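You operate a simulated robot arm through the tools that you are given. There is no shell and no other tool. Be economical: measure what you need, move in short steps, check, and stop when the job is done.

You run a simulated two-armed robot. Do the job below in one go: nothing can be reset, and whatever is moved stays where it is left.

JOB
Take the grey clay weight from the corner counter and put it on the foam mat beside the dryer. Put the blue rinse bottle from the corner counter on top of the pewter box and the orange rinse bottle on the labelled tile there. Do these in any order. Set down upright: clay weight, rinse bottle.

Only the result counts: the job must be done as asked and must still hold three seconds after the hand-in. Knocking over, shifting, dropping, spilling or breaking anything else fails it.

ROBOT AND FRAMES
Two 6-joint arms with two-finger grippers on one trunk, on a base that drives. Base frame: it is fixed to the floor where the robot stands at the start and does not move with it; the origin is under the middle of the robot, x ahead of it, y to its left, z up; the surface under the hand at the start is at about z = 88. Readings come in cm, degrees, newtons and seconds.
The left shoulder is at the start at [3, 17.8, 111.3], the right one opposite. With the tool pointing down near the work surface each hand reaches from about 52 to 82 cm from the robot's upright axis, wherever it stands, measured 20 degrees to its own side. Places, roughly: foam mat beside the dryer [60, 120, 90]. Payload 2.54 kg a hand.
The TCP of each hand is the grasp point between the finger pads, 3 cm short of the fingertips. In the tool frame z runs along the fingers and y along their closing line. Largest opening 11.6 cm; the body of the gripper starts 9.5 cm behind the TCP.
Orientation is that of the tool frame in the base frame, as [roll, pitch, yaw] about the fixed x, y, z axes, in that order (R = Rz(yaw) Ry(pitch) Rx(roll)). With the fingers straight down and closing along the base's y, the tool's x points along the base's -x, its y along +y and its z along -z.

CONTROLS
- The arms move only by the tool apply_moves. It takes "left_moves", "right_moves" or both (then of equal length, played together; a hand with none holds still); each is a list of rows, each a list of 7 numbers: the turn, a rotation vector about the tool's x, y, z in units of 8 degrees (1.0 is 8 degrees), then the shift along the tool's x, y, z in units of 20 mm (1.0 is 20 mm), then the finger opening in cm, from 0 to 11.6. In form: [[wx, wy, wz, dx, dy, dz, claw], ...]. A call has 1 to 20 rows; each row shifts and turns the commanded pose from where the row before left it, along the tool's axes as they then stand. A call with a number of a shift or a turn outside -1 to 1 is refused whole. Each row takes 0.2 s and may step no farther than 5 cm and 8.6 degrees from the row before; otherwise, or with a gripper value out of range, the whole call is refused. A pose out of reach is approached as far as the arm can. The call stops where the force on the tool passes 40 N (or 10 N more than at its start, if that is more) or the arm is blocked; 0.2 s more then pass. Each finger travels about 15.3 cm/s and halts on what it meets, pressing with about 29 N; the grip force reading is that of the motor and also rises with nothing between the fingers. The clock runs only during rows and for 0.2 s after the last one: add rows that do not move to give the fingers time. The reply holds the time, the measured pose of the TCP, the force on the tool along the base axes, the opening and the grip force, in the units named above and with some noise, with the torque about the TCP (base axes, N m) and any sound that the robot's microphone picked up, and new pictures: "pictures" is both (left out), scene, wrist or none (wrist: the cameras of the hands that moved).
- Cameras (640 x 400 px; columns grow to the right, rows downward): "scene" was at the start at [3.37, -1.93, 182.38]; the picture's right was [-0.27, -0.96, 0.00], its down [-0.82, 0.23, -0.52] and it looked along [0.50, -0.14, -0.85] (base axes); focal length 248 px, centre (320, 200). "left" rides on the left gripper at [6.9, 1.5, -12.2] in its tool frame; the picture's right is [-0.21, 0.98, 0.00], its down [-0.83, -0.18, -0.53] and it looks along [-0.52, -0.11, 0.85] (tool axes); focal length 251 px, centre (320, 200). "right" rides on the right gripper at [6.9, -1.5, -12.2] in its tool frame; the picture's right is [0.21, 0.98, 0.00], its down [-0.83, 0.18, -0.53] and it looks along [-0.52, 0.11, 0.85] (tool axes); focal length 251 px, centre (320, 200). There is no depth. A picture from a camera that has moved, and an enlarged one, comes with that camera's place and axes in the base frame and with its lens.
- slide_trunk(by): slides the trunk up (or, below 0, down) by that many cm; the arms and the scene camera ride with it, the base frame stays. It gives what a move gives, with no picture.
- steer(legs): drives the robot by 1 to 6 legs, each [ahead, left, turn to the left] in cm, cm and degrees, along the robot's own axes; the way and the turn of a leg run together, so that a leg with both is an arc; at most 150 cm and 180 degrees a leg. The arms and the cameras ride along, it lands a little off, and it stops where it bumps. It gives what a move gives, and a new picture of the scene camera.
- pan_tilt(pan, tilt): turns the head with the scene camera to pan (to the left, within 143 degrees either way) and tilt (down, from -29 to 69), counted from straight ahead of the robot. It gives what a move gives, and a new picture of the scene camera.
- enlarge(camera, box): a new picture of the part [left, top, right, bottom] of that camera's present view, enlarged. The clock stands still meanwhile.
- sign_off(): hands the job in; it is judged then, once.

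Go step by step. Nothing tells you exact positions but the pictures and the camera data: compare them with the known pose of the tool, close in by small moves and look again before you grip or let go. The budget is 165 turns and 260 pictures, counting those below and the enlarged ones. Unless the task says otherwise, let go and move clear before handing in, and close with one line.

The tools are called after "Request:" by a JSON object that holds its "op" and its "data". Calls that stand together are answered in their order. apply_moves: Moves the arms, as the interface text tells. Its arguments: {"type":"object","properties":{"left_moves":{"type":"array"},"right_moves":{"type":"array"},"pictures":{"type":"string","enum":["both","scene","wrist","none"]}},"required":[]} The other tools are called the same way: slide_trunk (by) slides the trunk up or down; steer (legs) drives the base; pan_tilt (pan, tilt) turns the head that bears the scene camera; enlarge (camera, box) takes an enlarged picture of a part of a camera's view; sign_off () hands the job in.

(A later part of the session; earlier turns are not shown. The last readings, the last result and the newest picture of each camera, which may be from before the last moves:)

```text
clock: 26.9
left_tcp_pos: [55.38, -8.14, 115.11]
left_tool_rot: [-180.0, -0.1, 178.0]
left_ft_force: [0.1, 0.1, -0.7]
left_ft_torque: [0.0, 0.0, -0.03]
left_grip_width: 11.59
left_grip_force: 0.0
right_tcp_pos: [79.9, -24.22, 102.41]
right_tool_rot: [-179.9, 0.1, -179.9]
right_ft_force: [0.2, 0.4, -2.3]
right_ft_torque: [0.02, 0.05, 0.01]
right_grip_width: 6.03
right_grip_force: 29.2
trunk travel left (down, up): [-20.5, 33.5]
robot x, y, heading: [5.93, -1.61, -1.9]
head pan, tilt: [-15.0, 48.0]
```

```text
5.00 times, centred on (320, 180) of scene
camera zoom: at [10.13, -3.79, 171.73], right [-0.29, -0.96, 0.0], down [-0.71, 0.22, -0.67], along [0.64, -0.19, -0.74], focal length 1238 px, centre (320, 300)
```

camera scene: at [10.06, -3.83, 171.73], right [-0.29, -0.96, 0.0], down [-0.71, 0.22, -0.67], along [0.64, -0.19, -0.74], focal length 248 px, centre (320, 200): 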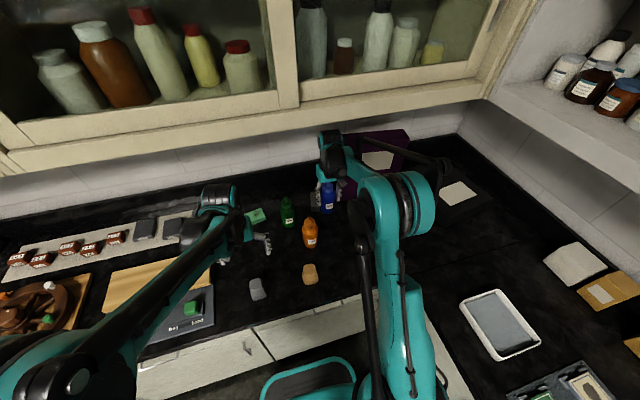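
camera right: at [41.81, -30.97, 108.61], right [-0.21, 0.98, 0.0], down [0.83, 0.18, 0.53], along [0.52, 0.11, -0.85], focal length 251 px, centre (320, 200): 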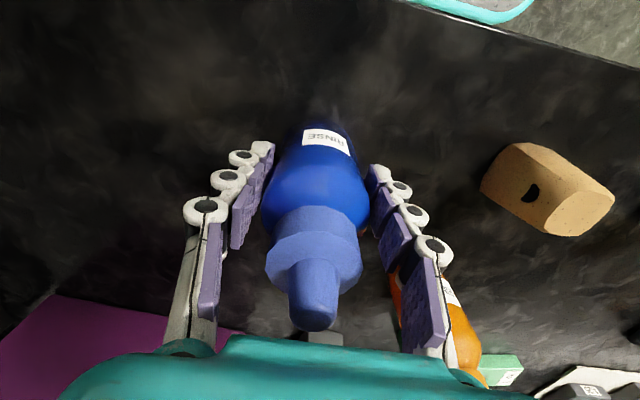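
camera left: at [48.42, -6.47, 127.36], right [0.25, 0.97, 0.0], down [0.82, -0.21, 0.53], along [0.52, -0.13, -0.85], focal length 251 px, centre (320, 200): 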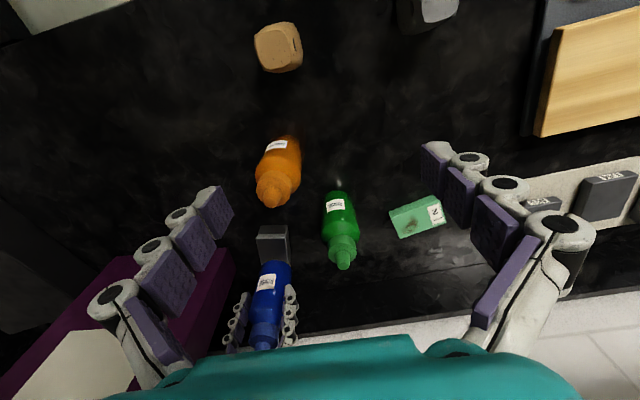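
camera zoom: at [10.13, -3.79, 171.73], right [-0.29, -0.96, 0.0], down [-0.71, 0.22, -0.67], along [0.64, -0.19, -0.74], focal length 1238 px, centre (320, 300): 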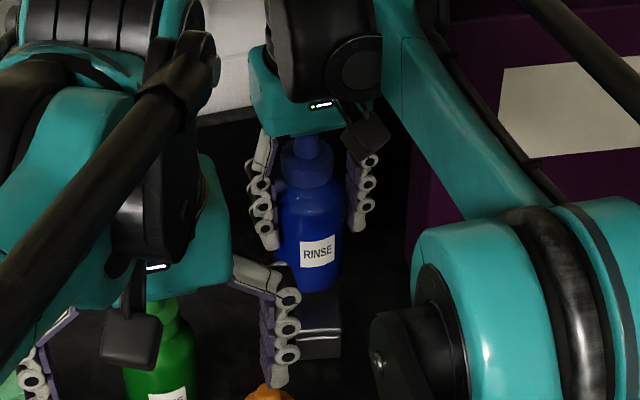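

Nearly aligned; small correction (back 0.5, right 0.4), then lower in small steps watching the force.

Request:
{"op": "apply_moves", "data": {"right_moves": [[0, 0, 0, 0.25, -0.2, 0, 4], [0, 0, 0, 0, 0, 0.2, 4], [0, 0, 0, 0, 0, 0.2, 4], [0, 0, 0, 0, 0, 0.2, 4], [0, 0, 0, 0, 0, 0, 4]], "pictures": "none"}}

Request:
{"op": "enlarge", "data": {"camera": "left", "box": [210, 200, 340, 300]}}

```text
clock: 28.1
left_tcp_pos: [55.27, -8.05, 115.11]
left_tool_rot: [180.0, 0.0, 177.9]
left_ft_force: [0.8, 0.3, -1.0]
left_ft_torque: [0.0, -0.02, 0.02]
left_grip_width: 11.62
left_grip_force: 0.0
right_tcp_pos: [79.48, -24.56, 101.11]
right_tool_rot: [-179.9, 0.0, -179.8]
right_ft_force: [-0.1, 0.3, -2.3]
right_ft_torque: [-0.01, 0.0, 0.01]
right_grip_width: 6.01
right_grip_force: 28.9
trunk travel left (down, up): [-20.5, 33.5]
robot x, y, heading: [5.86, -1.73, -2.0]
head pan, tilt: [-15.0, 48.0]
```

```text
4.00 times, centred on (275, 250) of left
camera zoom: at [48.39, -6.4, 127.36], right [0.25, 0.97, 0.0], down [0.82, -0.21, 0.53], along [0.52, -0.13, -0.85], focal length 1006 px, centre (500, 0)
```

zoom: 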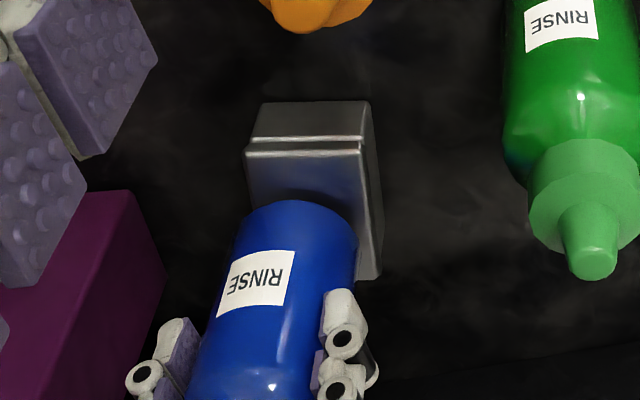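

Request:
{"op": "apply_moves", "data": {"right_moves": [[0, 0, 0, 0.2, 0.1, 0, 4], [0, 0, 0, 0, 0, 0.2, 4], [0, 0, 0, 0, 0, 0.15, 4], [0, 0, 0, 0, 0, 0, 4]], "pictures": "none"}}

Request:
{"op": "enlarge", "data": {"camera": "left", "box": [210, 200, 340, 300]}}

```text
clock: 29.1
left_tcp_pos: [55.16, -8.1, 115.21]
left_tool_rot: [179.9, 0.1, 178.0]
left_ft_force: [0.4, 0.4, 1.0]
left_ft_torque: [-0.02, 0.0, -0.01]
left_grip_width: 11.59
left_grip_force: 0.0
right_tcp_pos: [78.86, -24.4, 100.55]
right_tool_rot: [-179.8, 0.1, -179.9]
right_ft_force: [3.1, -1.4, 17.2]
right_ft_torque: [-0.06, -0.28, 0.02]
right_grip_width: 5.96
right_grip_force: 29.3
trunk travel left (down, up): [-20.5, 33.5]
robot x, y, heading: [5.57, -1.77, -2.1]
head pan, tilt: [-15.0, 48.0]
```

```text
4.00 times, centred on (275, 250) of left
camera zoom: at [48.24, -6.36, 127.44], right [0.25, 0.97, 0.0], down [0.82, -0.21, 0.54], along [0.52, -0.13, -0.84], focal length 1006 px, centre (500, 0)
```

zoom: 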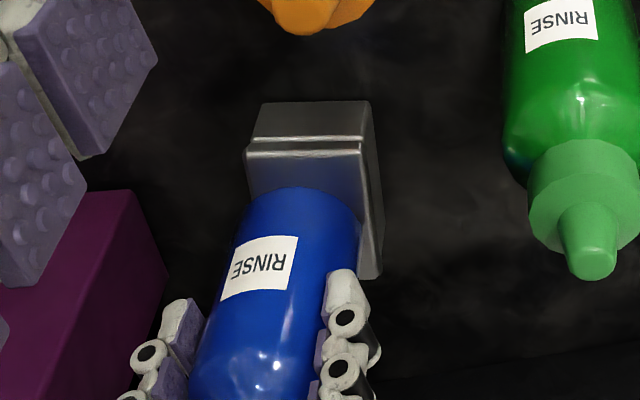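

Contact with the box top at TCP z≈100.6; I'll lift slightly, correct 0.7 back and 0.25 left, and set down again.

Request:
{"op": "apply_moves", "data": {"right_moves": [[0, 0, 0, 0, 0, -0.4, 4], [0, 0, 0, 0.35, 0.13, 0, 4], [0, 0, 0, 0, 0, 0, 4], [0, 0, 0, 0, 0, 0.2, 4], [0, 0, 0, 0, 0, 0.1, 4], [0, 0, 0, 0, 0, 0, 4]], "pictures": "none"}}

Request:
{"op": "enlarge", "data": {"camera": "left", "box": [210, 200, 340, 300]}}

```text
clock: 30.5
left_tcp_pos: [55.28, -8.11, 115.07]
left_tool_rot: [-180.0, 0.0, 178.1]
left_ft_force: [-0.4, 0.6, -0.1]
left_ft_torque: [0.01, 0.01, 0.0]
left_grip_width: 11.59
left_grip_force: 0.0
right_tcp_pos: [78.27, -24.12, 100.49]
right_tool_rot: [-179.9, 0.0, -179.9]
right_ft_force: [-0.4, 0.5, -0.7]
right_ft_torque: [0.02, 0.02, 0.03]
right_grip_width: 5.95
right_grip_force: 29.1
trunk travel left (down, up): [-20.5, 33.5]
robot x, y, heading: [5.75, -1.56, -1.6]
head pan, tilt: [-15.0, 48.0]
```

```text
4.00 times, centred on (275, 250) of left
camera zoom: at [48.39, -6.39, 127.37], right [0.25, 0.97, 0.0], down [0.82, -0.21, 0.53], along [0.52, -0.13, -0.85], focal length 1006 px, centre (500, 0)
```

zoom: 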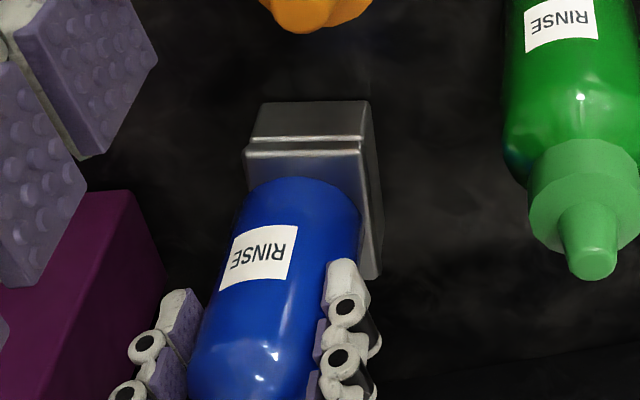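

Bottle rests on the box (force nearly zero). I'll press 1 mm, open, and retreat straight back (no room overhead).

Request:
{"op": "apply_moves", "data": {"right_moves": [[0, 0, 0, 0, 0, 0.04, 4], [0, 0, 0, 0, 0, 0, 6.5], [0, 0, 0, 0, 0, 0, 8], [0, 0, 0, 0, 0, 0, 9], [0, 0, 0, 0, 0, 0, 9]], "pictures": "wrist"}}

Request:
{"op": "enlarge", "data": {"camera": "left", "box": [180, 180, 380, 340]}}

```text
clock: 31.7
left_tcp_pos: [55.13, -8.07, 115.08]
left_tool_rot: [180.0, 0.1, 178.0]
left_ft_force: [0.7, 1.1, 1.0]
left_ft_torque: [0.03, -0.01, -0.02]
left_grip_width: 11.6
left_grip_force: 0.1
right_tcp_pos: [78.26, -24.07, 100.55]
right_tool_rot: [-179.9, 0.1, -179.8]
right_ft_force: [-1.1, 0.0, 0.1]
right_ft_torque: [-0.02, -0.05, 0.01]
right_grip_width: 9.01
right_grip_force: 0.2
trunk travel left (down, up): [-20.5, 33.5]
robot x, y, heading: [5.79, -1.9, -1.7]
head pan, tilt: [-15.0, 48.0]
camera right: at [71.23, -25.46, 112.65], right [-0.22, 0.98, 0.0], down [0.82, 0.18, 0.53], along [0.52, 0.11, -0.85], focal length 251 px, centre (320, 200)
```

right: 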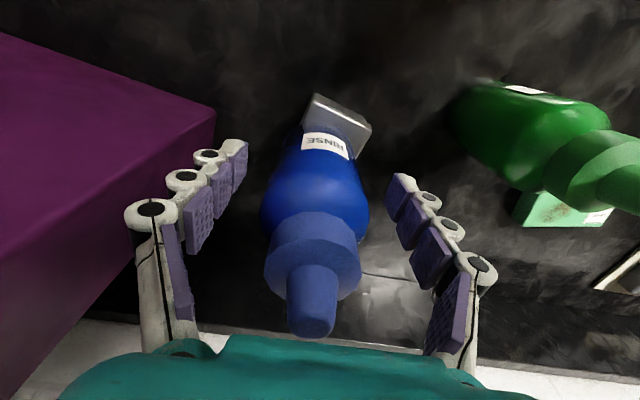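

```text
2.50 times, centred on (280, 260) of left
camera zoom: at [48.37, -6.39, 127.37], right [0.25, 0.97, 0.0], down [0.82, -0.21, 0.53], along [0.52, -0.13, -0.85], focal length 629 px, centre (420, 50)
```

zoom: 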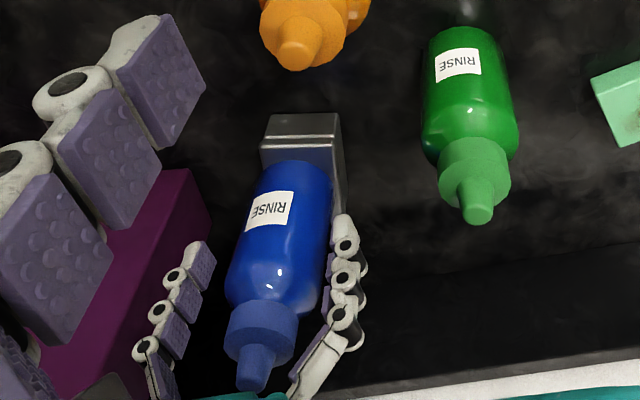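

Standing on its own. Retreat straight back, then veer right to avoid the orange bottle.

Request:
{"op": "apply_moves", "data": {"right_moves": [[0, 0, 0, 0.7, 0, 0, 9], [0, 0, 0, 1, 0, 0, 9], [0, 0, 0, 1, 0, 0, 9], [0, 0, 0, 1, -0.5, 0, 9], [0, 0, 0, 1, -0.5, 0, 9], [0, 0, 0, 1, -0.5, 0, 9], [0, 0, 0, 1, -0.5, 0, 9], [0, 0, 0, 1, -0.5, -0.5, 9], [0, 0, 0, 1, 0, -0.5, 9], [0, 0, 0, 0.5, 0, -0.5, 9]], "pictures": "scene"}}

Request:
{"op": "enlarge", "data": {"camera": "scene", "box": [230, 120, 430, 260]}}

```text
clock: 33.9
left_tcp_pos: [55.25, -8.06, 115.16]
left_tool_rot: [179.9, 0.0, 178.0]
left_ft_force: [0.0, 0.4, 0.0]
left_ft_torque: [0.02, -0.01, 0.0]
left_grip_width: 11.61
left_grip_force: 0.1
right_tcp_pos: [59.8, -29.13, 103.5]
right_tool_rot: [-179.9, 0.1, -179.8]
right_ft_force: [-0.3, -0.2, 0.6]
right_ft_torque: [-0.02, -0.01, 0.02]
right_grip_width: 9.01
right_grip_force: 0.0
trunk travel left (down, up): [-20.5, 33.5]
robot x, y, heading: [5.88, -1.47, -1.8]
head pan, tilt: [-15.0, 48.0]
camera scene: at [10.05, -3.81, 171.73], right [-0.29, -0.96, 0.0], down [-0.71, 0.22, -0.67], along [0.64, -0.19, -0.74], focal length 248 px, centre (320, 200)
```

scene: 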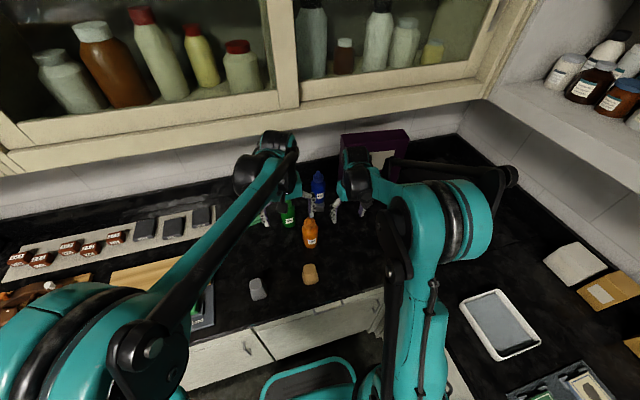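

```text
2.86 times, centred on (330, 190) of scene
camera zoom: at [10.05, -3.81, 171.73], right [-0.29, -0.96, 0.0], down [-0.71, 0.22, -0.67], along [0.64, -0.19, -0.74], focal length 707 px, centre (291, 229)
```

zoom: 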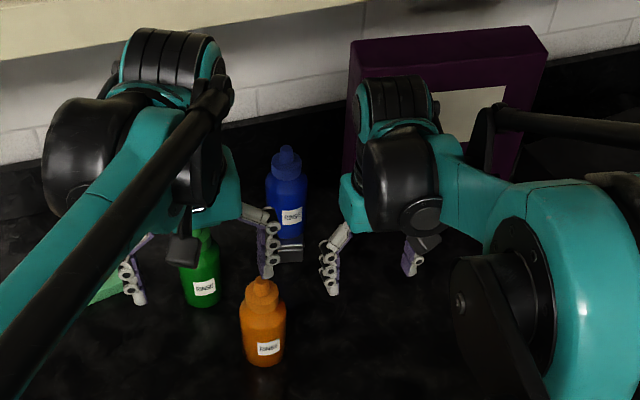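

Blue is standing on the box. Next the orange bottle with the left hand: park the right hand away and bring the left to a viewing pose.

Request:
{"op": "apply_moves", "data": {"right_moves": [[0, 0, 0, 1, -0.3, -0.3, 9], [0, 0, 0, 1, -0.3, -0.3, 9], [0, 0, 0, 1, -0.3, -0.3, 9], [0, 0, 0, 1, -0.3, -0.3, 9], [0, 0, 0, 1, -0.3, -0.3, 9], [0, 0, 0, 1, -0.3, -0.3, 9]], "left_moves": [[0, 0, -0.25, 0, 0, 0, 11.6], [0, 0, 0, 0.12, -0.7, 0.6, 11.6], [0, 0, 0, 0.12, -0.7, 0.6, 11.6], [0, 0, 0, 0.12, -0.7, 0.6, 11.6], [0, 0, 0, 0.12, -0.7, 0.6, 11.6], [0, 0, 0, 0.12, -0.7, 0.6, 11.6]], "pictures": "wrist"}}

```text
clock: 35.3
left_tcp_pos: [53.84, -15.32, 109.13]
left_tool_rot: [180.0, 0.1, -179.8]
left_ft_force: [-0.2, 0.3, -0.5]
left_ft_torque: [0.01, -0.02, -0.02]
left_grip_width: 11.62
left_grip_force: 0.0
right_tcp_pos: [47.74, -32.84, 107.09]
right_tool_rot: [-179.9, 0.0, -179.9]
right_ft_force: [0.1, 0.1, -0.7]
right_ft_torque: [-0.03, -0.04, 0.01]
right_grip_width: 8.99
right_grip_force: 0.0
trunk travel left (down, up): [-20.5, 33.5]
robot x, y, heading: [6.18, -1.45, -1.8]
head pan, tilt: [-15.0, 48.0]
camera right: at [40.76, -34.23, 119.23], right [-0.22, 0.98, 0.0], down [0.82, 0.18, 0.53], along [0.52, 0.11, -0.84], focal length 251 px, centre (320, 200)
camera left: at [47.01, -13.76, 121.35], right [0.21, 0.98, 0.0], down [0.83, -0.18, 0.53], along [0.52, -0.11, -0.85], focal length 251 px, centre (320, 200)
```

right: 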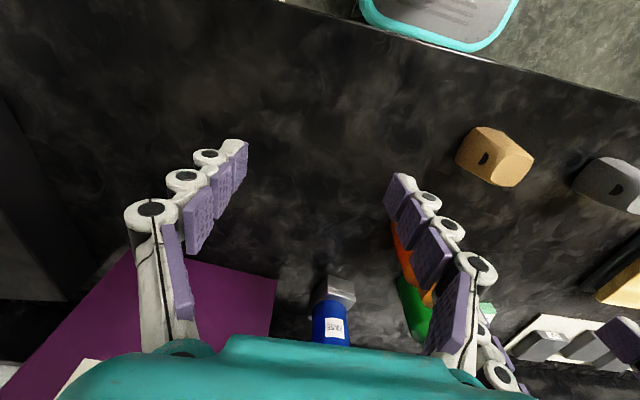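
left: 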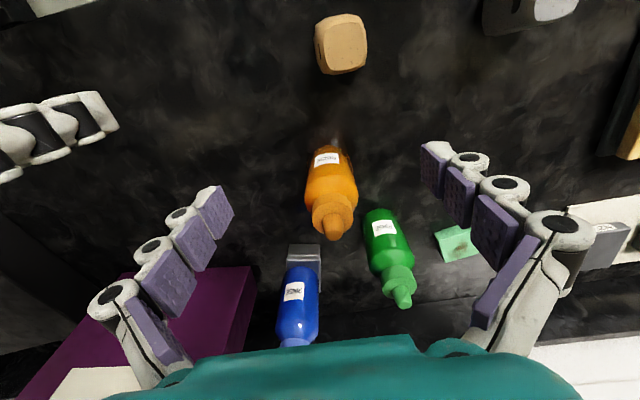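

Request:
{"op": "apply_moves", "data": {"left_moves": [[0, 0, 0, -0.84, 0, 0, 11.6], [0, 0, 0, -0.84, 0, 0, 11.6], [0, 0, 0, -0.84, 0, 0, 11.6], [0, 0, 0, -0.84, 0, 0, 11.6], [0, 0, 0, 0, 0, 1, 11.6], [0, 0, 0, 0, 0, 1, 11.6], [0, 0, 0, 0, 0, 1, 11.6]], "pictures": "wrist"}}

```text
clock: 36.9
left_tcp_pos: [60.82, -14.92, 103.07]
left_tool_rot: [-180.0, -0.1, -180.0]
left_ft_force: [-1.4, 0.3, 0.6]
left_ft_torque: [-0.02, 0.01, 0.0]
left_grip_width: 11.58
left_grip_force: 0.0
right_tcp_pos: [47.77, -32.85, 107.03]
right_tool_rot: [-179.8, 0.0, -179.9]
right_ft_force: [0.3, 0.2, 0.8]
right_ft_torque: [0.0, 0.0, 0.01]
right_grip_width: 8.99
right_grip_force: 0.0
trunk travel left (down, up): [-20.5, 33.5]
robot x, y, heading: [5.76, -1.76, -1.9]
head pan, tilt: [-15.0, 48.0]
camera left: at [53.88, -13.61, 115.36], right [0.21, 0.98, 0.0], down [0.83, -0.18, 0.53], along [0.52, -0.11, -0.85], focal length 251 px, centre (320, 200)
```

left: 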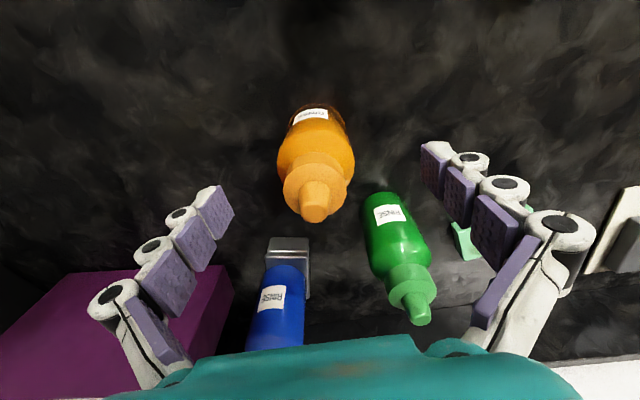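

Request:
{"op": "apply_moves", "data": {"left_moves": [[0, 0, 0, 0, -0.15, 1, 11.6], [0, 0, 0, 0, 0, 1, 11.6], [0, 0, 0, 0, 0, 1, 11.6], [0, 0, 0, 0, 0, 0.25, 11.6], [0, 0, 0, 0, 0, 0, 9], [0, 0, 0, 0, 0, 0, 7], [0, 0, 0, 0, 0, 0, 5], [0, 0, 0, 0, 0, 0, 4], [0, 0, 0, 0, 0, 0, 4]], "pictures": "wrist"}}

```text
clock: 38.9
left_tcp_pos: [60.8, -15.37, 96.64]
left_tool_rot: [-180.0, 0.0, -180.0]
left_ft_force: [-0.3, -0.4, -0.1]
left_ft_torque: [0.01, 0.05, -0.02]
left_grip_width: 6.0
left_grip_force: 29.0
right_tcp_pos: [47.83, -32.87, 107.1]
right_tool_rot: [-180.0, 0.2, -179.9]
right_ft_force: [-1.3, -0.6, 0.6]
right_ft_torque: [-0.02, -0.01, 0.0]
right_grip_width: 9.02
right_grip_force: 0.1
trunk travel left (down, up): [-20.5, 33.5]
robot x, y, heading: [5.93, -1.14, -1.9]
head pan, tilt: [-15.0, 48.0]
camera left: at [53.79, -13.9, 108.88], right [0.21, 0.98, 0.0], down [0.83, -0.18, 0.53], along [0.52, -0.11, -0.85], focal length 251 px, centre (320, 200)
```

left: 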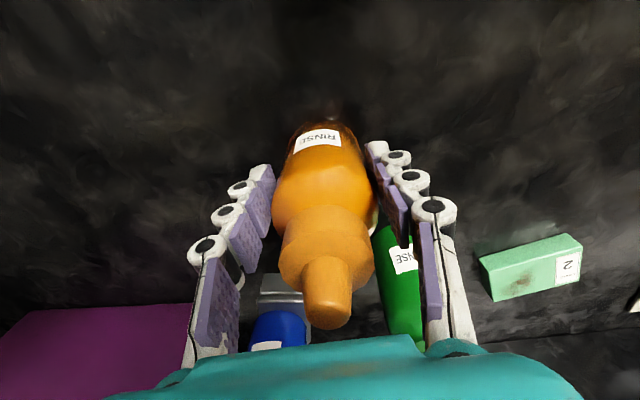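

Orange gripped. Lift and carry left, in front of the green bottle, to line up with the tile.

Request:
{"op": "apply_moves", "data": {"left_moves": [[0, 0, 0, 0, 0, -0.5, 4], [0, 0, 0, 0, 0, -1, 4], [0, 0, 0, 0, 0, -1, 4], [0, 0, 0, 0, 0, -0.5, 4], [0, 0, 0, 0, 1, 0, 4], [0, 0, 0, 0, 1, 0, 4], [0, 0, 0, 0, 1, 0, 4], [0, 0, 0, 0, 1, 0, 4], [0, 0, 0, 0, 1, 0, 4], [0, 0, 0, 0, 1, 0, 4], [0, 0, 0, 0, 1, 0, 4], [0, 0, 0, 0, 1, 0, 4], [0, 0, 0, 0, 1, 0, 4], [0, 0, 0, 0, 1, 0, 4], [0, 0, 0, 0, 0, 0, 4]], "pictures": "scene"}}

Request:
{"op": "apply_moves", "data": {"right_moves": [[0, 0, 0, -0.4, 1, -0.6, 9], [0, 0, 0, -0.4, 1, -0.6, 9], [0, 0, 0, -0.4, 1, -0.6, 9], [0, 0, 0, -0.4, 1, -0.6, 9], [0, 0, 0, -0.4, 1, -0.6, 9], [0, 0, 0, -0.4, 1, -0.6, 9], [0, 0, 0, -0.4, 1, 0, 9], [0, 0, 0, 0, 1, 0, 9], [0, 0, 0, 0, 1, 0, 9]], "pictures": "wrist"}}

```text
clock: 42.1
left_tcp_pos: [60.72, 4.62, 102.62]
left_tool_rot: [179.9, 0.0, -180.0]
left_ft_force: [-0.3, -0.3, -2.5]
left_ft_torque: [0.01, 0.03, -0.04]
left_grip_width: 6.01
left_grip_force: 28.9
right_tcp_pos: [47.81, -32.94, 107.06]
right_tool_rot: [-179.9, 0.1, -179.9]
right_ft_force: [-0.1, 0.0, 0.2]
right_ft_torque: [0.03, -0.01, 0.05]
right_grip_width: 9.0
right_grip_force: 0.0
trunk travel left (down, up): [-20.5, 33.5]
robot x, y, heading: [5.99, -1.89, -1.5]
head pan, tilt: [-15.0, 48.0]
camera scene: at [10.13, -3.86, 171.73], right [-0.29, -0.96, 0.0], down [-0.71, 0.22, -0.67], along [0.64, -0.19, -0.74], focal length 248 px, centre (320, 200)
```

scene: 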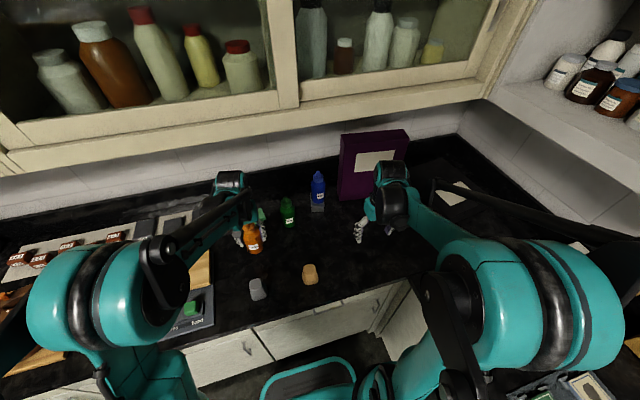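

```text
clock: 44.1
left_tcp_pos: [60.73, 4.72, 102.63]
left_tool_rot: [180.0, -0.1, 180.0]
left_ft_force: [0.7, -0.6, -3.1]
left_ft_torque: [-0.01, 0.05, 0.01]
left_grip_width: 6.01
left_grip_force: 28.8
right_tcp_pos: [53.49, -14.55, 114.17]
right_tool_rot: [-179.9, 0.0, -179.9]
right_ft_force: [-0.5, -0.4, 0.1]
right_ft_torque: [0.0, 0.01, -0.04]
right_grip_width: 9.0
right_grip_force: 0.2
trunk travel left (down, up): [-20.5, 33.5]
robot x, y, heading: [5.53, -1.32, -1.7]
head pan, tilt: [-15.0, 48.0]
camera right: at [46.43, -16.02, 126.38], right [-0.22, 0.98, 0.0], down [0.83, 0.18, 0.53], along [0.52, 0.11, -0.85], focal length 251 px, centre (320, 200)
```

right: 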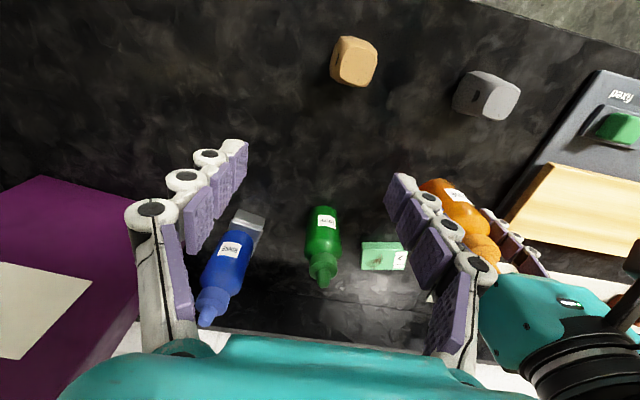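

Request:
{"op": "enlarge", "data": {"camera": "right", "box": [330, 220, 430, 290]}}

Request:
{"op": "enlarge", "data": {"camera": "scene", "box": [200, 150, 340, 260]}}

```text
5.71 times, centred on (380, 255) of right
camera zoom: at [46.43, -16.02, 126.38], right [-0.22, 0.98, 0.0], down [0.83, 0.18, 0.53], along [0.52, 0.11, -0.85], focal length 1437 px, centre (-23, -114)
```

zoom: 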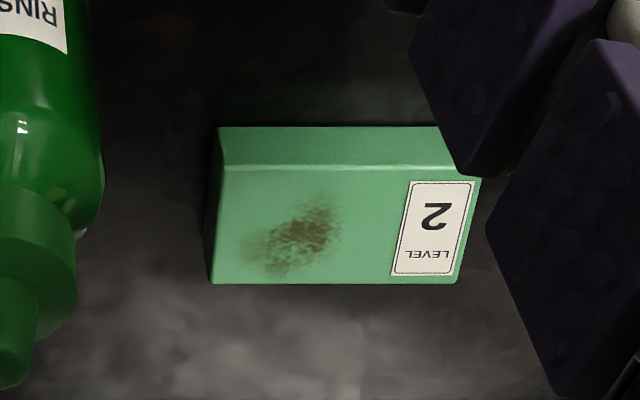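

```text
3.64 times, centred on (270, 205) of scene
camera zoom: at [10.16, -3.74, 171.73], right [-0.29, -0.96, 0.0], down [-0.71, 0.22, -0.67], along [0.64, -0.2, -0.74], focal length 900 px, centre (502, 182)
```

zoom: 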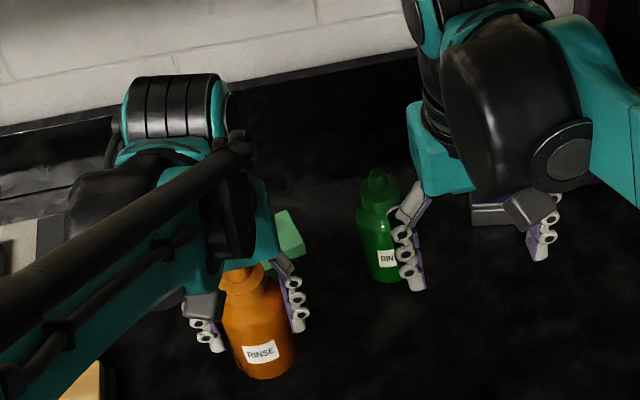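

Tile top centre ≈ (79.7,4.3). I advance the orange bottle in front of/over it and compare via the right camera.

Request:
{"op": "apply_moves", "data": {"left_moves": [[0, 0, 0, -1, 0, 0, 4], [0, 0, 0, -1, 0, 0, 4], [0, 0, 0, -1, 0, 0, 4], [0, 0, 0, -1, 0, 0, 4], [0, 0, 0, -1, 0, 0, 4], [0, 0, 0, -1, 0, 0, 4], [0, 0, 0, -1, 0, 0, 4], [0, 0, 0, -1, 0, 0, 4], [0, 0, 0, -1, 0, 0, 4], [0, 0, 0, 0, 0, 0, 4]], "pictures": "none"}}

Request:
{"op": "enlarge", "data": {"camera": "right", "box": [320, 200, 480, 310]}}

Request:
{"op": "enlarge", "data": {"camera": "scene", "box": [180, 110, 380, 250]}}

```text
clock: 46.3
left_tcp_pos: [78.64, 4.69, 102.61]
left_tool_rot: [-179.9, 0.0, -179.8]
left_ft_force: [-0.1, -0.1, -2.8]
left_ft_torque: [-0.01, 0.01, 0.02]
left_grip_width: 5.97
left_grip_force: 29.1
right_tcp_pos: [53.41, -14.81, 114.33]
right_tool_rot: [-179.8, 0.1, -180.0]
right_ft_force: [-0.9, 1.0, 1.1]
right_ft_torque: [0.0, 0.0, 0.0]
right_grip_width: 8.98
right_grip_force: 0.1
trunk travel left (down, up): [-20.5, 33.5]
robot x, y, heading: [5.8, -1.64, -1.9]
head pan, tilt: [-15.0, 48.0]
```

```text
3.64 times, centred on (400, 255) of right
camera zoom: at [46.36, -16.1, 126.41], right [-0.22, 0.98, 0.0], down [0.82, 0.18, 0.53], along [0.52, 0.11, -0.85], focal length 914 px, centre (29, 0)
```

zoom: 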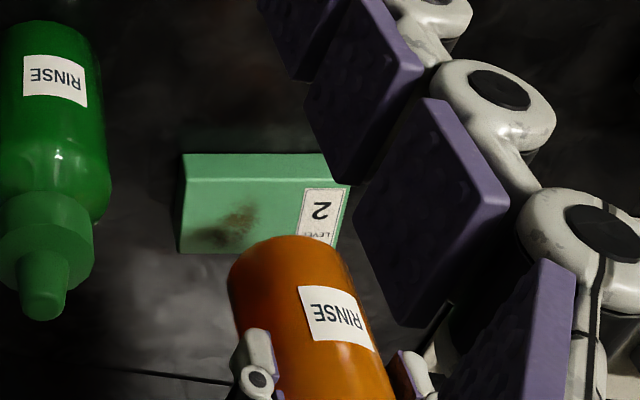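

```text
2.86 times, centred on (280, 180) of scene
camera zoom: at [10.06, -3.8, 171.73], right [-0.29, -0.96, 0.0], down [-0.71, 0.22, -0.67], along [0.64, -0.19, -0.74], focal length 707 px, centre (434, 257)
```

zoom: 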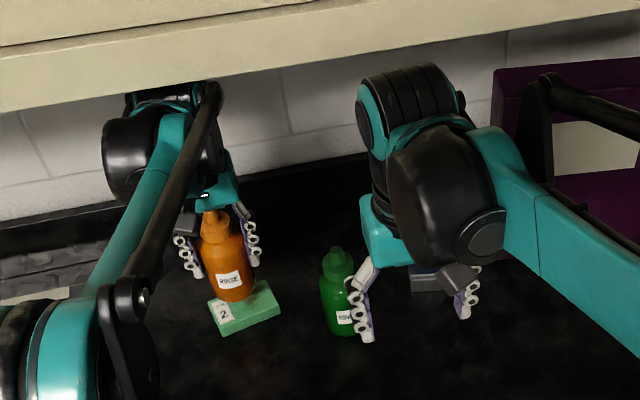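

Request:
{"op": "apply_moves", "data": {"left_moves": [[0, 0, 0, 0, -0.1, 0.3, 4], [0, 0, 0, 0, 0, 0.4, 4], [0, 0, 0, 0, 0, 0.4, 4], [0, 0, 0, 0, 0, 0, 4]], "pictures": "none"}}

Request:
{"op": "enlarge", "data": {"camera": "right", "box": [320, 200, 480, 310]}}

Request:
{"op": "enlarge", "data": {"camera": "scene", "box": [210, 160, 310, 240]}}

```text
clock: 47.3
left_tcp_pos: [78.67, 4.45, 100.36]
left_tool_rot: [179.9, 0.0, -179.9]
left_ft_force: [0.6, 0.7, -3.0]
left_ft_torque: [-0.01, 0.02, 0.0]
left_grip_width: 6.01
left_grip_force: 29.0
right_tcp_pos: [53.46, -14.79, 114.27]
right_tool_rot: [-179.9, 0.0, -179.8]
right_ft_force: [-0.2, 0.5, 0.4]
right_ft_torque: [0.02, -0.01, -0.02]
right_grip_width: 9.0
right_grip_force: 0.0
trunk travel left (down, up): [-20.5, 33.5]
robot x, y, heading: [5.81, -1.57, -2.2]
head pan, tilt: [-15.0, 48.0]
```

```text
3.64 times, centred on (400, 255) of right
camera zoom: at [46.41, -16.1, 126.39], right [-0.22, 0.98, 0.0], down [0.82, 0.18, 0.53], along [0.52, 0.11, -0.85], focal length 914 px, centre (29, 0)
```

zoom: 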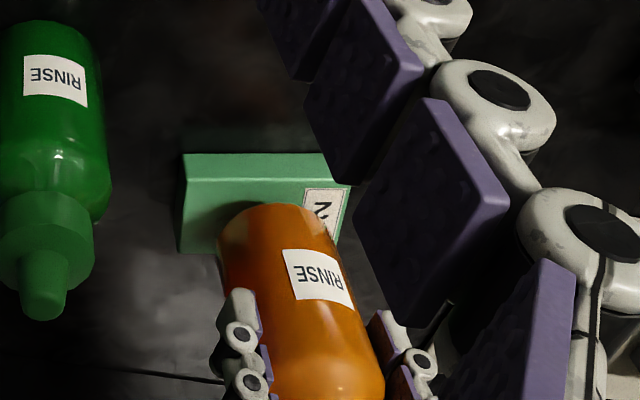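

```text
5.00 times, centred on (260, 200) of scene
camera zoom: at [10.13, -3.8, 171.73], right [-0.29, -0.96, 0.0], down [-0.71, 0.22, -0.67], along [0.64, -0.19, -0.74], focal length 1238 px, centre (620, 200)
```

zoom: 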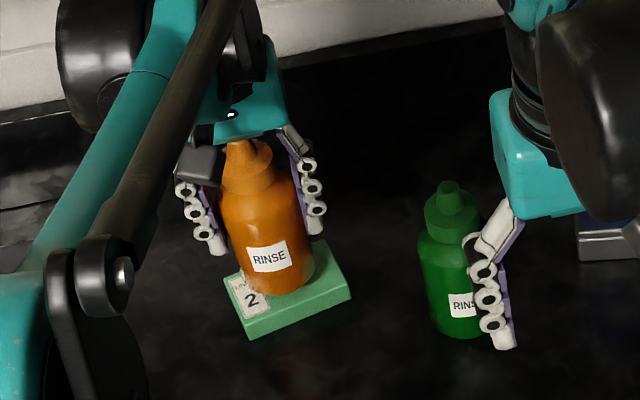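

Nearly on. Small back-off and lower toward contact (expected TCP z ≈ 98.5).

Request:
{"op": "apply_moves", "data": {"left_moves": [[0, 0, 0, 0.12, 0, 0, 4], [0, 0, 0, 0, 0, 0.3, 4], [0, 0, 0, 0, 0, 0.3, 4], [0, 0, 0, 0, 0, 0.15, 4], [0, 0, 0, 0, 0, 0, 4]], "pictures": "none"}}

Request:
{"op": "enlarge", "data": {"camera": "right", "box": [320, 200, 480, 310]}}

```text
clock: 48.5
left_tcp_pos: [78.46, 4.34, 98.96]
left_tool_rot: [-180.0, -0.1, -180.0]
left_ft_force: [-0.3, -0.5, -1.8]
left_ft_torque: [0.0, -0.01, 0.02]
left_grip_width: 6.0
left_grip_force: 28.5
right_tcp_pos: [53.4, -14.78, 114.26]
right_tool_rot: [-179.8, -0.1, -179.9]
right_ft_force: [0.6, -0.5, -0.1]
right_ft_torque: [-0.02, 0.0, 0.02]
right_grip_width: 9.01
right_grip_force: 0.1
trunk travel left (down, up): [-20.5, 33.5]
robot x, y, heading: [5.65, -1.69, -1.9]
head pan, tilt: [-15.0, 48.0]
```

```text
3.64 times, centred on (400, 255) of right
camera zoom: at [46.41, -16.1, 126.39], right [-0.22, 0.98, 0.0], down [0.82, 0.18, 0.53], along [0.52, 0.11, -0.85], focal length 914 px, centre (29, 0)
```

zoom: 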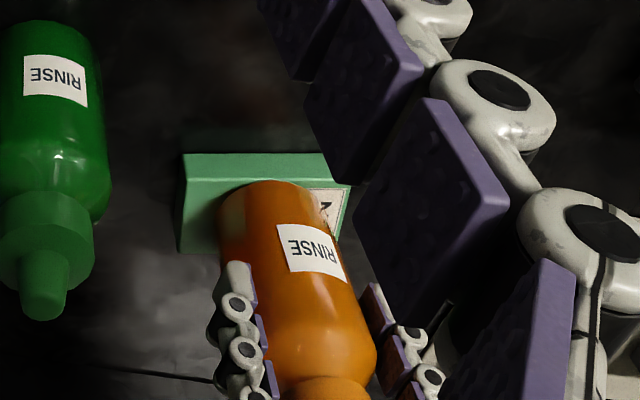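

Request:
{"op": "apply_moves", "data": {"left_moves": [[0, 0, 0, -0.08, 0, 0, 4], [0, 0, 0, 0, 0, 0.1, 4], [0, 0, 0, 0, 0, 0.1, 4], [0, 0, 0, 0, 0, 0, 4]], "pictures": "none"}}

```text
clock: 49.5
left_tcp_pos: [78.64, 4.37, 98.55]
left_tool_rot: [-179.9, 0.1, -179.8]
left_ft_force: [1.2, 1.4, 18.1]
left_ft_torque: [0.03, -0.22, -0.02]
left_grip_width: 5.96
left_grip_force: 28.8
right_tcp_pos: [53.41, -14.81, 114.41]
right_tool_rot: [-180.0, 0.1, -179.9]
right_ft_force: [0.3, 1.7, 0.4]
right_ft_torque: [0.0, -0.02, -0.01]
right_grip_width: 8.99
right_grip_force: 0.0
trunk travel left (down, up): [-20.5, 33.5]
robot x, y, heading: [5.5, -1.74, -2.0]
head pan, tilt: [-15.0, 48.0]
```

Request:
{"op": "apply_moves", "data": {"left_moves": [[0, 0, 0, 0, 0, -0.08, 4], [0, 0, 0, 0, 0, 0, 4]], "pictures": "none"}}

Request:
{"op": "enlarge", "data": {"camera": "right", "box": [320, 200, 480, 310]}}

Request:
{"op": "enlarge", "data": {"camera": "scene", "box": [210, 160, 310, 240]}}

```text
clock: 50.1
left_tcp_pos: [78.6, 4.38, 98.63]
left_tool_rot: [-180.0, -0.1, 179.9]
left_ft_force: [-1.6, 0.2, 2.1]
left_ft_torque: [0.05, 0.14, 0.0]
left_grip_width: 5.99
left_grip_force: 28.6
right_tcp_pos: [53.31, -14.74, 114.28]
right_tool_rot: [-179.9, 0.1, -179.9]
right_ft_force: [-0.1, -0.8, -0.5]
right_ft_torque: [0.02, -0.01, 0.0]
right_grip_width: 9.01
right_grip_force: 0.1
trunk travel left (down, up): [-20.5, 33.5]
robot x, y, heading: [5.96, -1.75, -2.4]
head pan, tilt: [-15.0, 48.0]
```

```text
3.64 times, centred on (400, 255) of right
camera zoom: at [46.35, -16.1, 126.4], right [-0.22, 0.98, 0.0], down [0.82, 0.18, 0.53], along [0.52, 0.11, -0.85], focal length 914 px, centre (29, 0)
```

zoom: 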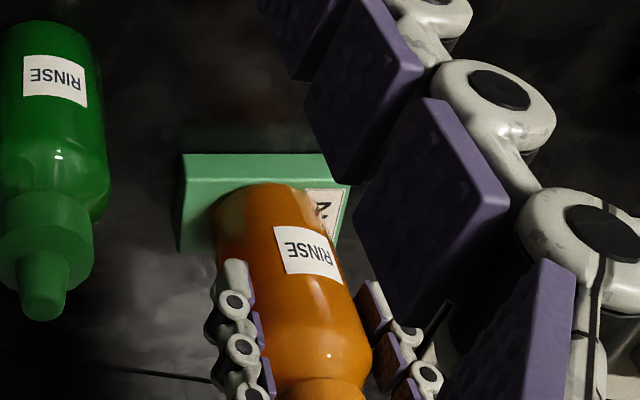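

```text
5.00 times, centred on (260, 200) of scene
camera zoom: at [10.04, -3.8, 171.72], right [-0.29, -0.96, 0.0], down [-0.71, 0.22, -0.67], along [0.64, -0.19, -0.74], focal length 1238 px, centre (620, 200)
```

zoom: 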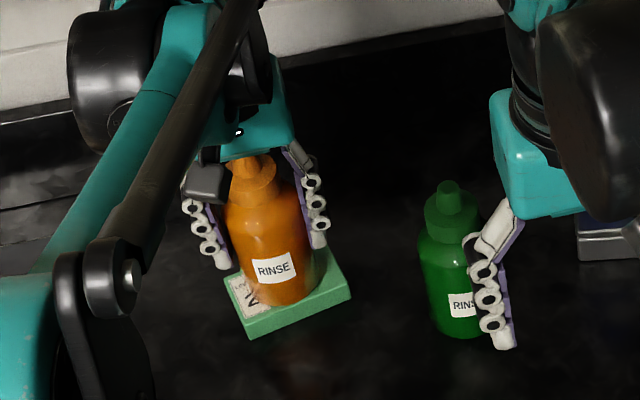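

Orange sits centred on the tile. I release and retreat straight back.

Request:
{"op": "apply_moves", "data": {"left_moves": [[0, 0, 0, 0, 0, 0, 6.5], [0, 0, 0, 0, 0, 0, 8], [0, 0, 0, 0, 0, 0, 9], [0, 0, 0, 0, 0, 0, 9]], "pictures": "wrist"}}

```text
clock: 51.1
left_tcp_pos: [78.71, 4.34, 98.73]
left_tool_rot: [180.0, 0.0, 180.0]
left_ft_force: [0.0, 0.0, 0.0]
left_ft_torque: [0.0, -0.03, 0.01]
left_grip_width: 9.01
left_grip_force: 0.0
right_tcp_pos: [53.36, -14.76, 114.23]
right_tool_rot: [-179.8, 0.1, -180.0]
right_ft_force: [-0.2, -0.2, -0.3]
right_ft_torque: [0.03, 0.06, 0.02]
right_grip_width: 9.0
right_grip_force: 0.2
trunk travel left (down, up): [-20.5, 33.5]
robot x, y, heading: [6.02, -1.38, -1.9]
head pan, tilt: [-15.0, 48.0]
camera left: at [71.75, 5.85, 110.94], right [0.21, 0.98, 0.0], down [0.83, -0.18, 0.53], along [0.52, -0.11, -0.85], focal length 251 px, centre (320, 200)
```

left: 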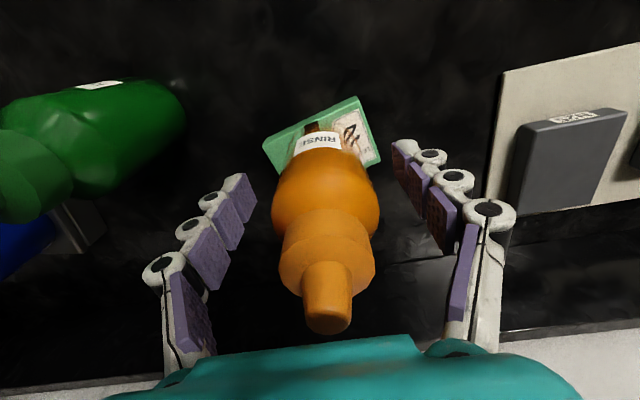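

Request:
{"op": "apply_moves", "data": {"left_moves": [[0, 0, 0, 0.7, 0, 0, 9], [0, 0, 0, 1, 0, 0, 9], [0, 0, 0, 1, 0, 0, 9], [0, 0, 0, 1, 0, 0, 9], [0, 0, 0, 1, 0, 0, 9], [0, 0, 0, 1, 0, 0, 9], [0, 0, 0, 1, 0, -0.5, 9], [0, 0, 0, 1, 0, -1, 9], [0, 0, 0, 1, 0, -1, 9], [0, 0, 0, 1, 0, -1, 9], [0, 0, 0, 0, 0, 0, 9]], "right_moves": [[0, 0, 0, 0, 0, 0, 9], [0, 0, 0, 0, 0, 0, 9], [0, 0, 0, 0.5, -1, 0, 9], [0, 0, 0, 0.5, -1, 0, 9], [0, 0, 0, 0.5, -1, 0, 9], [0, 0, 0, 0.5, -1, 0, 9], [0, 0, 0, 0.5, -1, 0, 9], [0, 0, 0, 0, -1, 0, 9], [0, 0, 0, 0, 0, 0, 9], [0, 0, 0, 0, 0, 0, 9], [0, 0, 0, 0, 0, 0, 9]], "pictures": "scene"}}

Request:
{"op": "enlarge", "data": {"camera": "scene", "box": [200, 140, 360, 320]}}

```text
clock: 53.5
left_tcp_pos: [59.4, 4.43, 105.65]
left_tool_rot: [-180.0, 0.0, 180.0]
left_ft_force: [-0.5, 0.4, -0.3]
left_ft_torque: [0.0, 0.04, 0.02]
left_grip_width: 8.97
left_grip_force: 0.1
right_tcp_pos: [48.56, -26.76, 114.33]
right_tool_rot: [180.0, -0.1, -180.0]
right_ft_force: [0.8, 0.4, -1.1]
right_ft_torque: [0.0, 0.06, 0.0]
right_grip_width: 9.01
right_grip_force: 0.1
trunk travel left (down, up): [-20.5, 33.5]
robot x, y, heading: [5.7, -1.41, -1.9]
head pan, tilt: [-15.0, 48.0]
camera scene: at [10.19, -3.79, 171.72], right [-0.29, -0.96, 0.0], down [-0.71, 0.22, -0.67], along [0.64, -0.19, -0.74], focal length 248 px, centre (320, 200)
```

scene: 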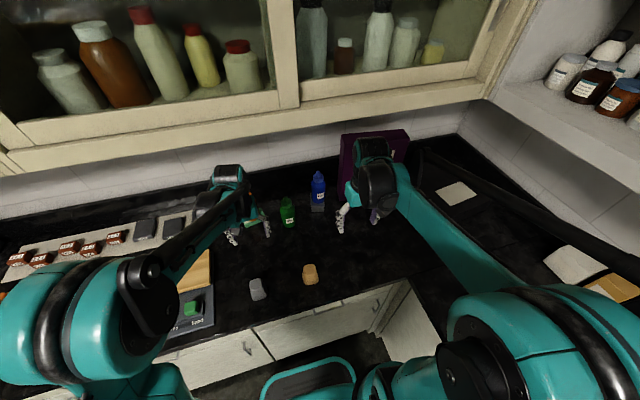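

```text
2.22 times, centred on (280, 230) of scene
camera zoom: at [10.19, -3.79, 171.72], right [-0.29, -0.96, 0.0], down [-0.71, 0.22, -0.67], along [0.64, -0.19, -0.74], focal length 550 px, centre (409, 133)
```

zoom: 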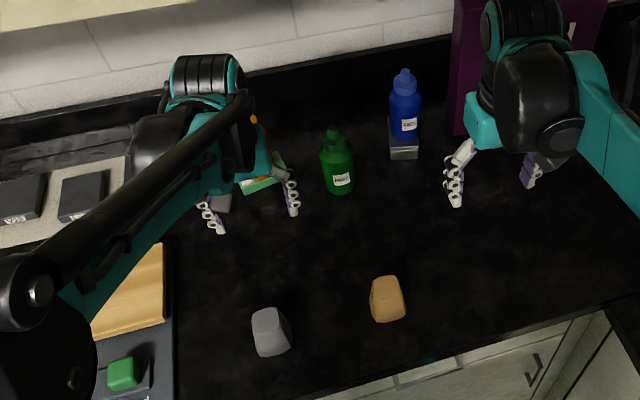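

Both bottles placed. Now I back off so the grey weight falls within the left hand's range.

Request:
{"op": "steer", "data": {"legs": [[-15, 0, 1.9]]}}

Request:
{"op": "enlarge", "data": {"camera": "left", "box": [0, 0, 640, 400]}}

```text
clock: 54.9
left_tcp_pos: [43.95, 6.37, 105.8]
left_tool_rot: [180.0, 0.1, -178.1]
left_ft_force: [-1.2, 0.3, -0.9]
left_ft_torque: [0.02, -0.02, 0.04]
left_grip_width: 9.01
left_grip_force: 0.1
right_tcp_pos: [34.21, -24.92, 114.34]
right_tool_rot: [-179.8, 0.0, -177.9]
right_ft_force: [0.1, 0.2, 1.5]
right_ft_torque: [-0.03, -0.06, -0.02]
right_grip_width: 9.01
right_grip_force: 0.1
trunk travel left (down, up): [-20.5, 33.5]
robot x, y, heading: [-9.17, -0.99, -0.1]
head pan, tilt: [-15.0, 48.0]
camera scene: at [-5.06, -3.39, 171.74], right [-0.26, -0.97, 0.0], down [-0.72, 0.19, -0.67], along [0.65, -0.17, -0.74], focal length 248 px, centre (320, 200)
```

scene: 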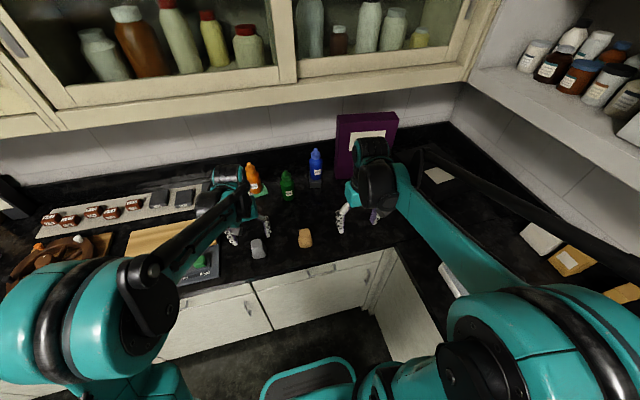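

```text
1.00 times, centred on (320, 200) of left (not enlarged: the box is as wide or as high as the picture)
camera zoom: at [36.94, 7.65, 117.96], right [0.18, 0.98, 0.0], down [0.83, -0.15, 0.54], along [0.53, -0.1, -0.84], focal length 251 px, centre (320, 200)
```

zoom: 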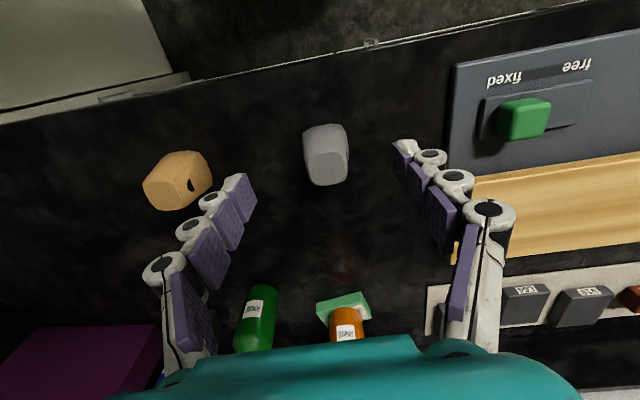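

Request:
{"op": "enlarge", "data": {"camera": "left", "box": [260, 90, 400, 220]}}

Request:
{"op": "enlarge", "data": {"camera": "scene", "box": [220, 210, 340, 280]}}

```text
3.08 times, centred on (330, 155) of left
camera zoom: at [36.94, 7.65, 117.96], right [0.18, 0.98, 0.0], down [0.83, -0.15, 0.54], along [0.53, -0.1, -0.84], focal length 774 px, centre (289, 338)
```

zoom: 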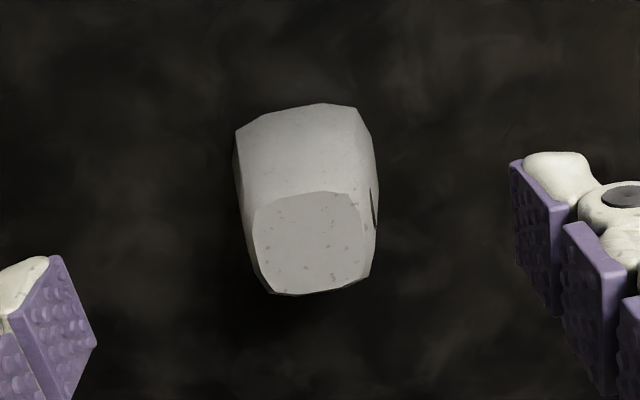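

```text
5.33 times, centred on (280, 245) of scene
camera zoom: at [-5.06, -3.39, 171.74], right [-0.26, -0.97, 0.0], down [-0.72, 0.19, -0.67], along [0.65, -0.17, -0.74], focal length 1320 px, centre (533, -40)
```

zoom: 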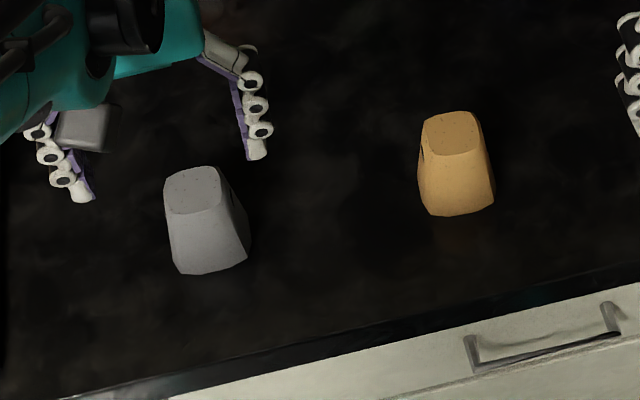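

Grey weight ≈ (48.5,6.3), tapered, ~6 cm tall, aligned with the gripper. I move over it and look.

Request:
{"op": "apply_moves", "data": {"left_moves": [[0, 0, 0, -0.76, -0.04, 0, 10.5], [0, 0, 0, -0.76, -0.04, 0, 10.5], [0, 0, 0, -0.76, -0.04, 0, 10.5], [0, 0, 0, 0, 0, 0.9, 10.5], [0, 0, 0, 0, 0, 0.9, 10.5], [0, 0, 0, 0, 0, 0.9, 10.5], [0, 0, 0, 0, 0, 0, 10.5]], "pictures": "wrist"}}

```text
clock: 56.5
left_tcp_pos: [48.61, 6.36, 100.07]
left_tool_rot: [-180.0, 0.0, -178.1]
left_ft_force: [1.3, 0.2, -0.3]
left_ft_torque: [-0.01, -0.02, 0.03]
left_grip_width: 10.52
left_grip_force: 0.0
right_tcp_pos: [34.15, -25.02, 114.34]
right_tool_rot: [-180.0, 0.1, -178.0]
right_ft_force: [-0.2, 0.5, -0.6]
right_ft_torque: [0.01, 0.01, 0.04]
right_grip_width: 9.01
right_grip_force: 0.2
trunk travel left (down, up): [-20.5, 33.5]
robot x, y, heading: [-9.55, -1.12, -0.1]
head pan, tilt: [-15.0, 48.0]
camera left: at [41.61, 7.6, 112.45], right [0.18, 0.98, 0.0], down [0.83, -0.15, 0.53], along [0.53, -0.1, -0.85], focal length 251 px, centre (320, 200)
```

left: 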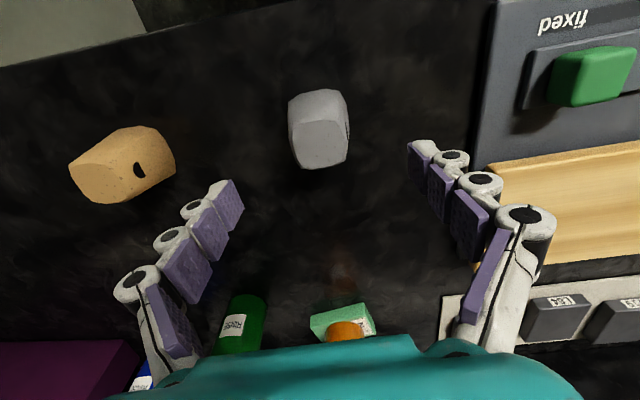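

Request:
{"op": "apply_moves", "data": {"left_moves": [[0, 0, 0, 0.15, 0, 1, 10.5], [0, 0, 0, 0, 0, 1, 10.5], [0, 0, 0, 0, 0, 1, 10.5], [0, 0, 0, 0, 0, 0.6, 10.5], [0, 0, 0, 0, 0, 0.4, 10.5], [0, 0, 0, 0, 0, 0, 10.5]], "pictures": "wrist"}}

```text
clock: 57.9
left_tcp_pos: [48.21, 6.25, 92.23]
left_tool_rot: [-180.0, 0.0, -178.2]
left_ft_force: [0.9, 0.7, 0.4]
left_ft_torque: [0.03, 0.01, -0.02]
left_grip_width: 10.52
left_grip_force: 0.0
right_tcp_pos: [34.17, -25.02, 114.35]
right_tool_rot: [-179.8, 0.1, -178.0]
right_ft_force: [-0.9, 0.4, 0.6]
right_ft_torque: [0.0, -0.02, 0.01]
right_grip_width: 8.98
right_grip_force: 0.1
trunk travel left (down, up): [-20.5, 33.5]
robot x, y, heading: [-9.51, -1.39, -0.2]
head pan, tilt: [-15.0, 48.0]
camera left: at [41.31, 7.56, 104.46], right [0.18, 0.98, 0.0], down [0.83, -0.15, 0.53], along [0.53, -0.1, -0.85], focal length 251 px, centre (320, 200)
```

left: 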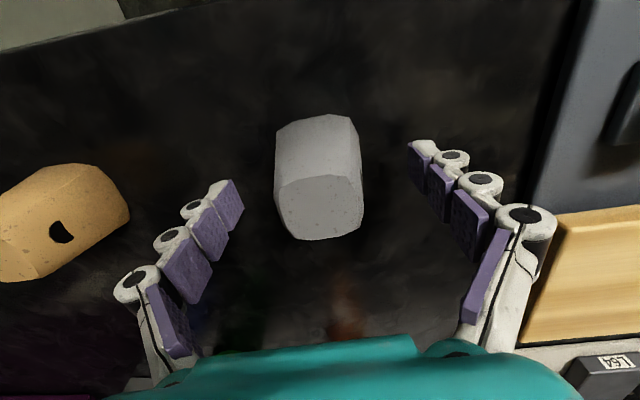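

Request:
{"op": "apply_moves", "data": {"left_moves": [[0, 0, 0, 0, 0, 0.25, 10.5], [0, 0, 0, 0, 0, 0, 8], [0, 0, 0, 0, 0, 0, 6.5], [0, 0, 0, 0, 0, 0, 5], [0, 0, 0, 0, 0, 0, 3.5], [0, 0, 0, 0, 0, 0, 2.5], [0, 0, 0, 0, 0, 0, 2.5]], "pictures": "wrist"}}

```text
clock: 59.5
left_tcp_pos: [48.34, 6.42, 91.76]
left_tool_rot: [180.0, 0.0, -178.2]
left_ft_force: [0.2, 0.6, 1.7]
left_ft_torque: [-0.04, 0.02, -0.03]
left_grip_width: 5.37
left_grip_force: 28.7
right_tcp_pos: [34.17, -25.06, 114.35]
right_tool_rot: [-179.8, 0.0, -178.0]
right_ft_force: [-0.7, -0.8, -0.7]
right_ft_torque: [-0.01, -0.01, -0.03]
right_grip_width: 8.99
right_grip_force: 0.1
trunk travel left (down, up): [-20.5, 33.5]
robot x, y, heading: [-9.44, -1.4, 0.3]
head pan, tilt: [-15.0, 48.0]
camera left: at [41.36, 7.55, 103.99], right [0.18, 0.98, 0.0], down [0.83, -0.15, 0.53], along [0.53, -0.1, -0.85], focal length 251 px, centre (320, 200)
```

left: 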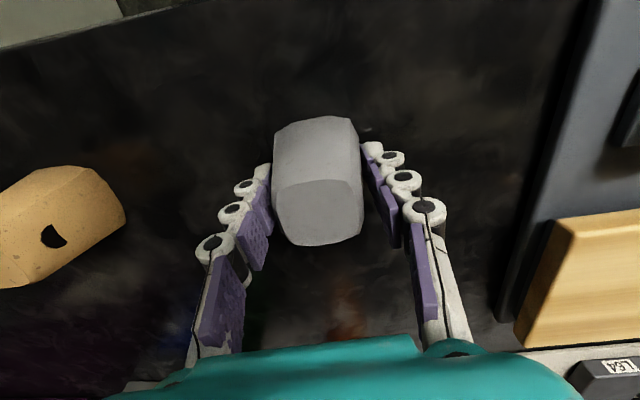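

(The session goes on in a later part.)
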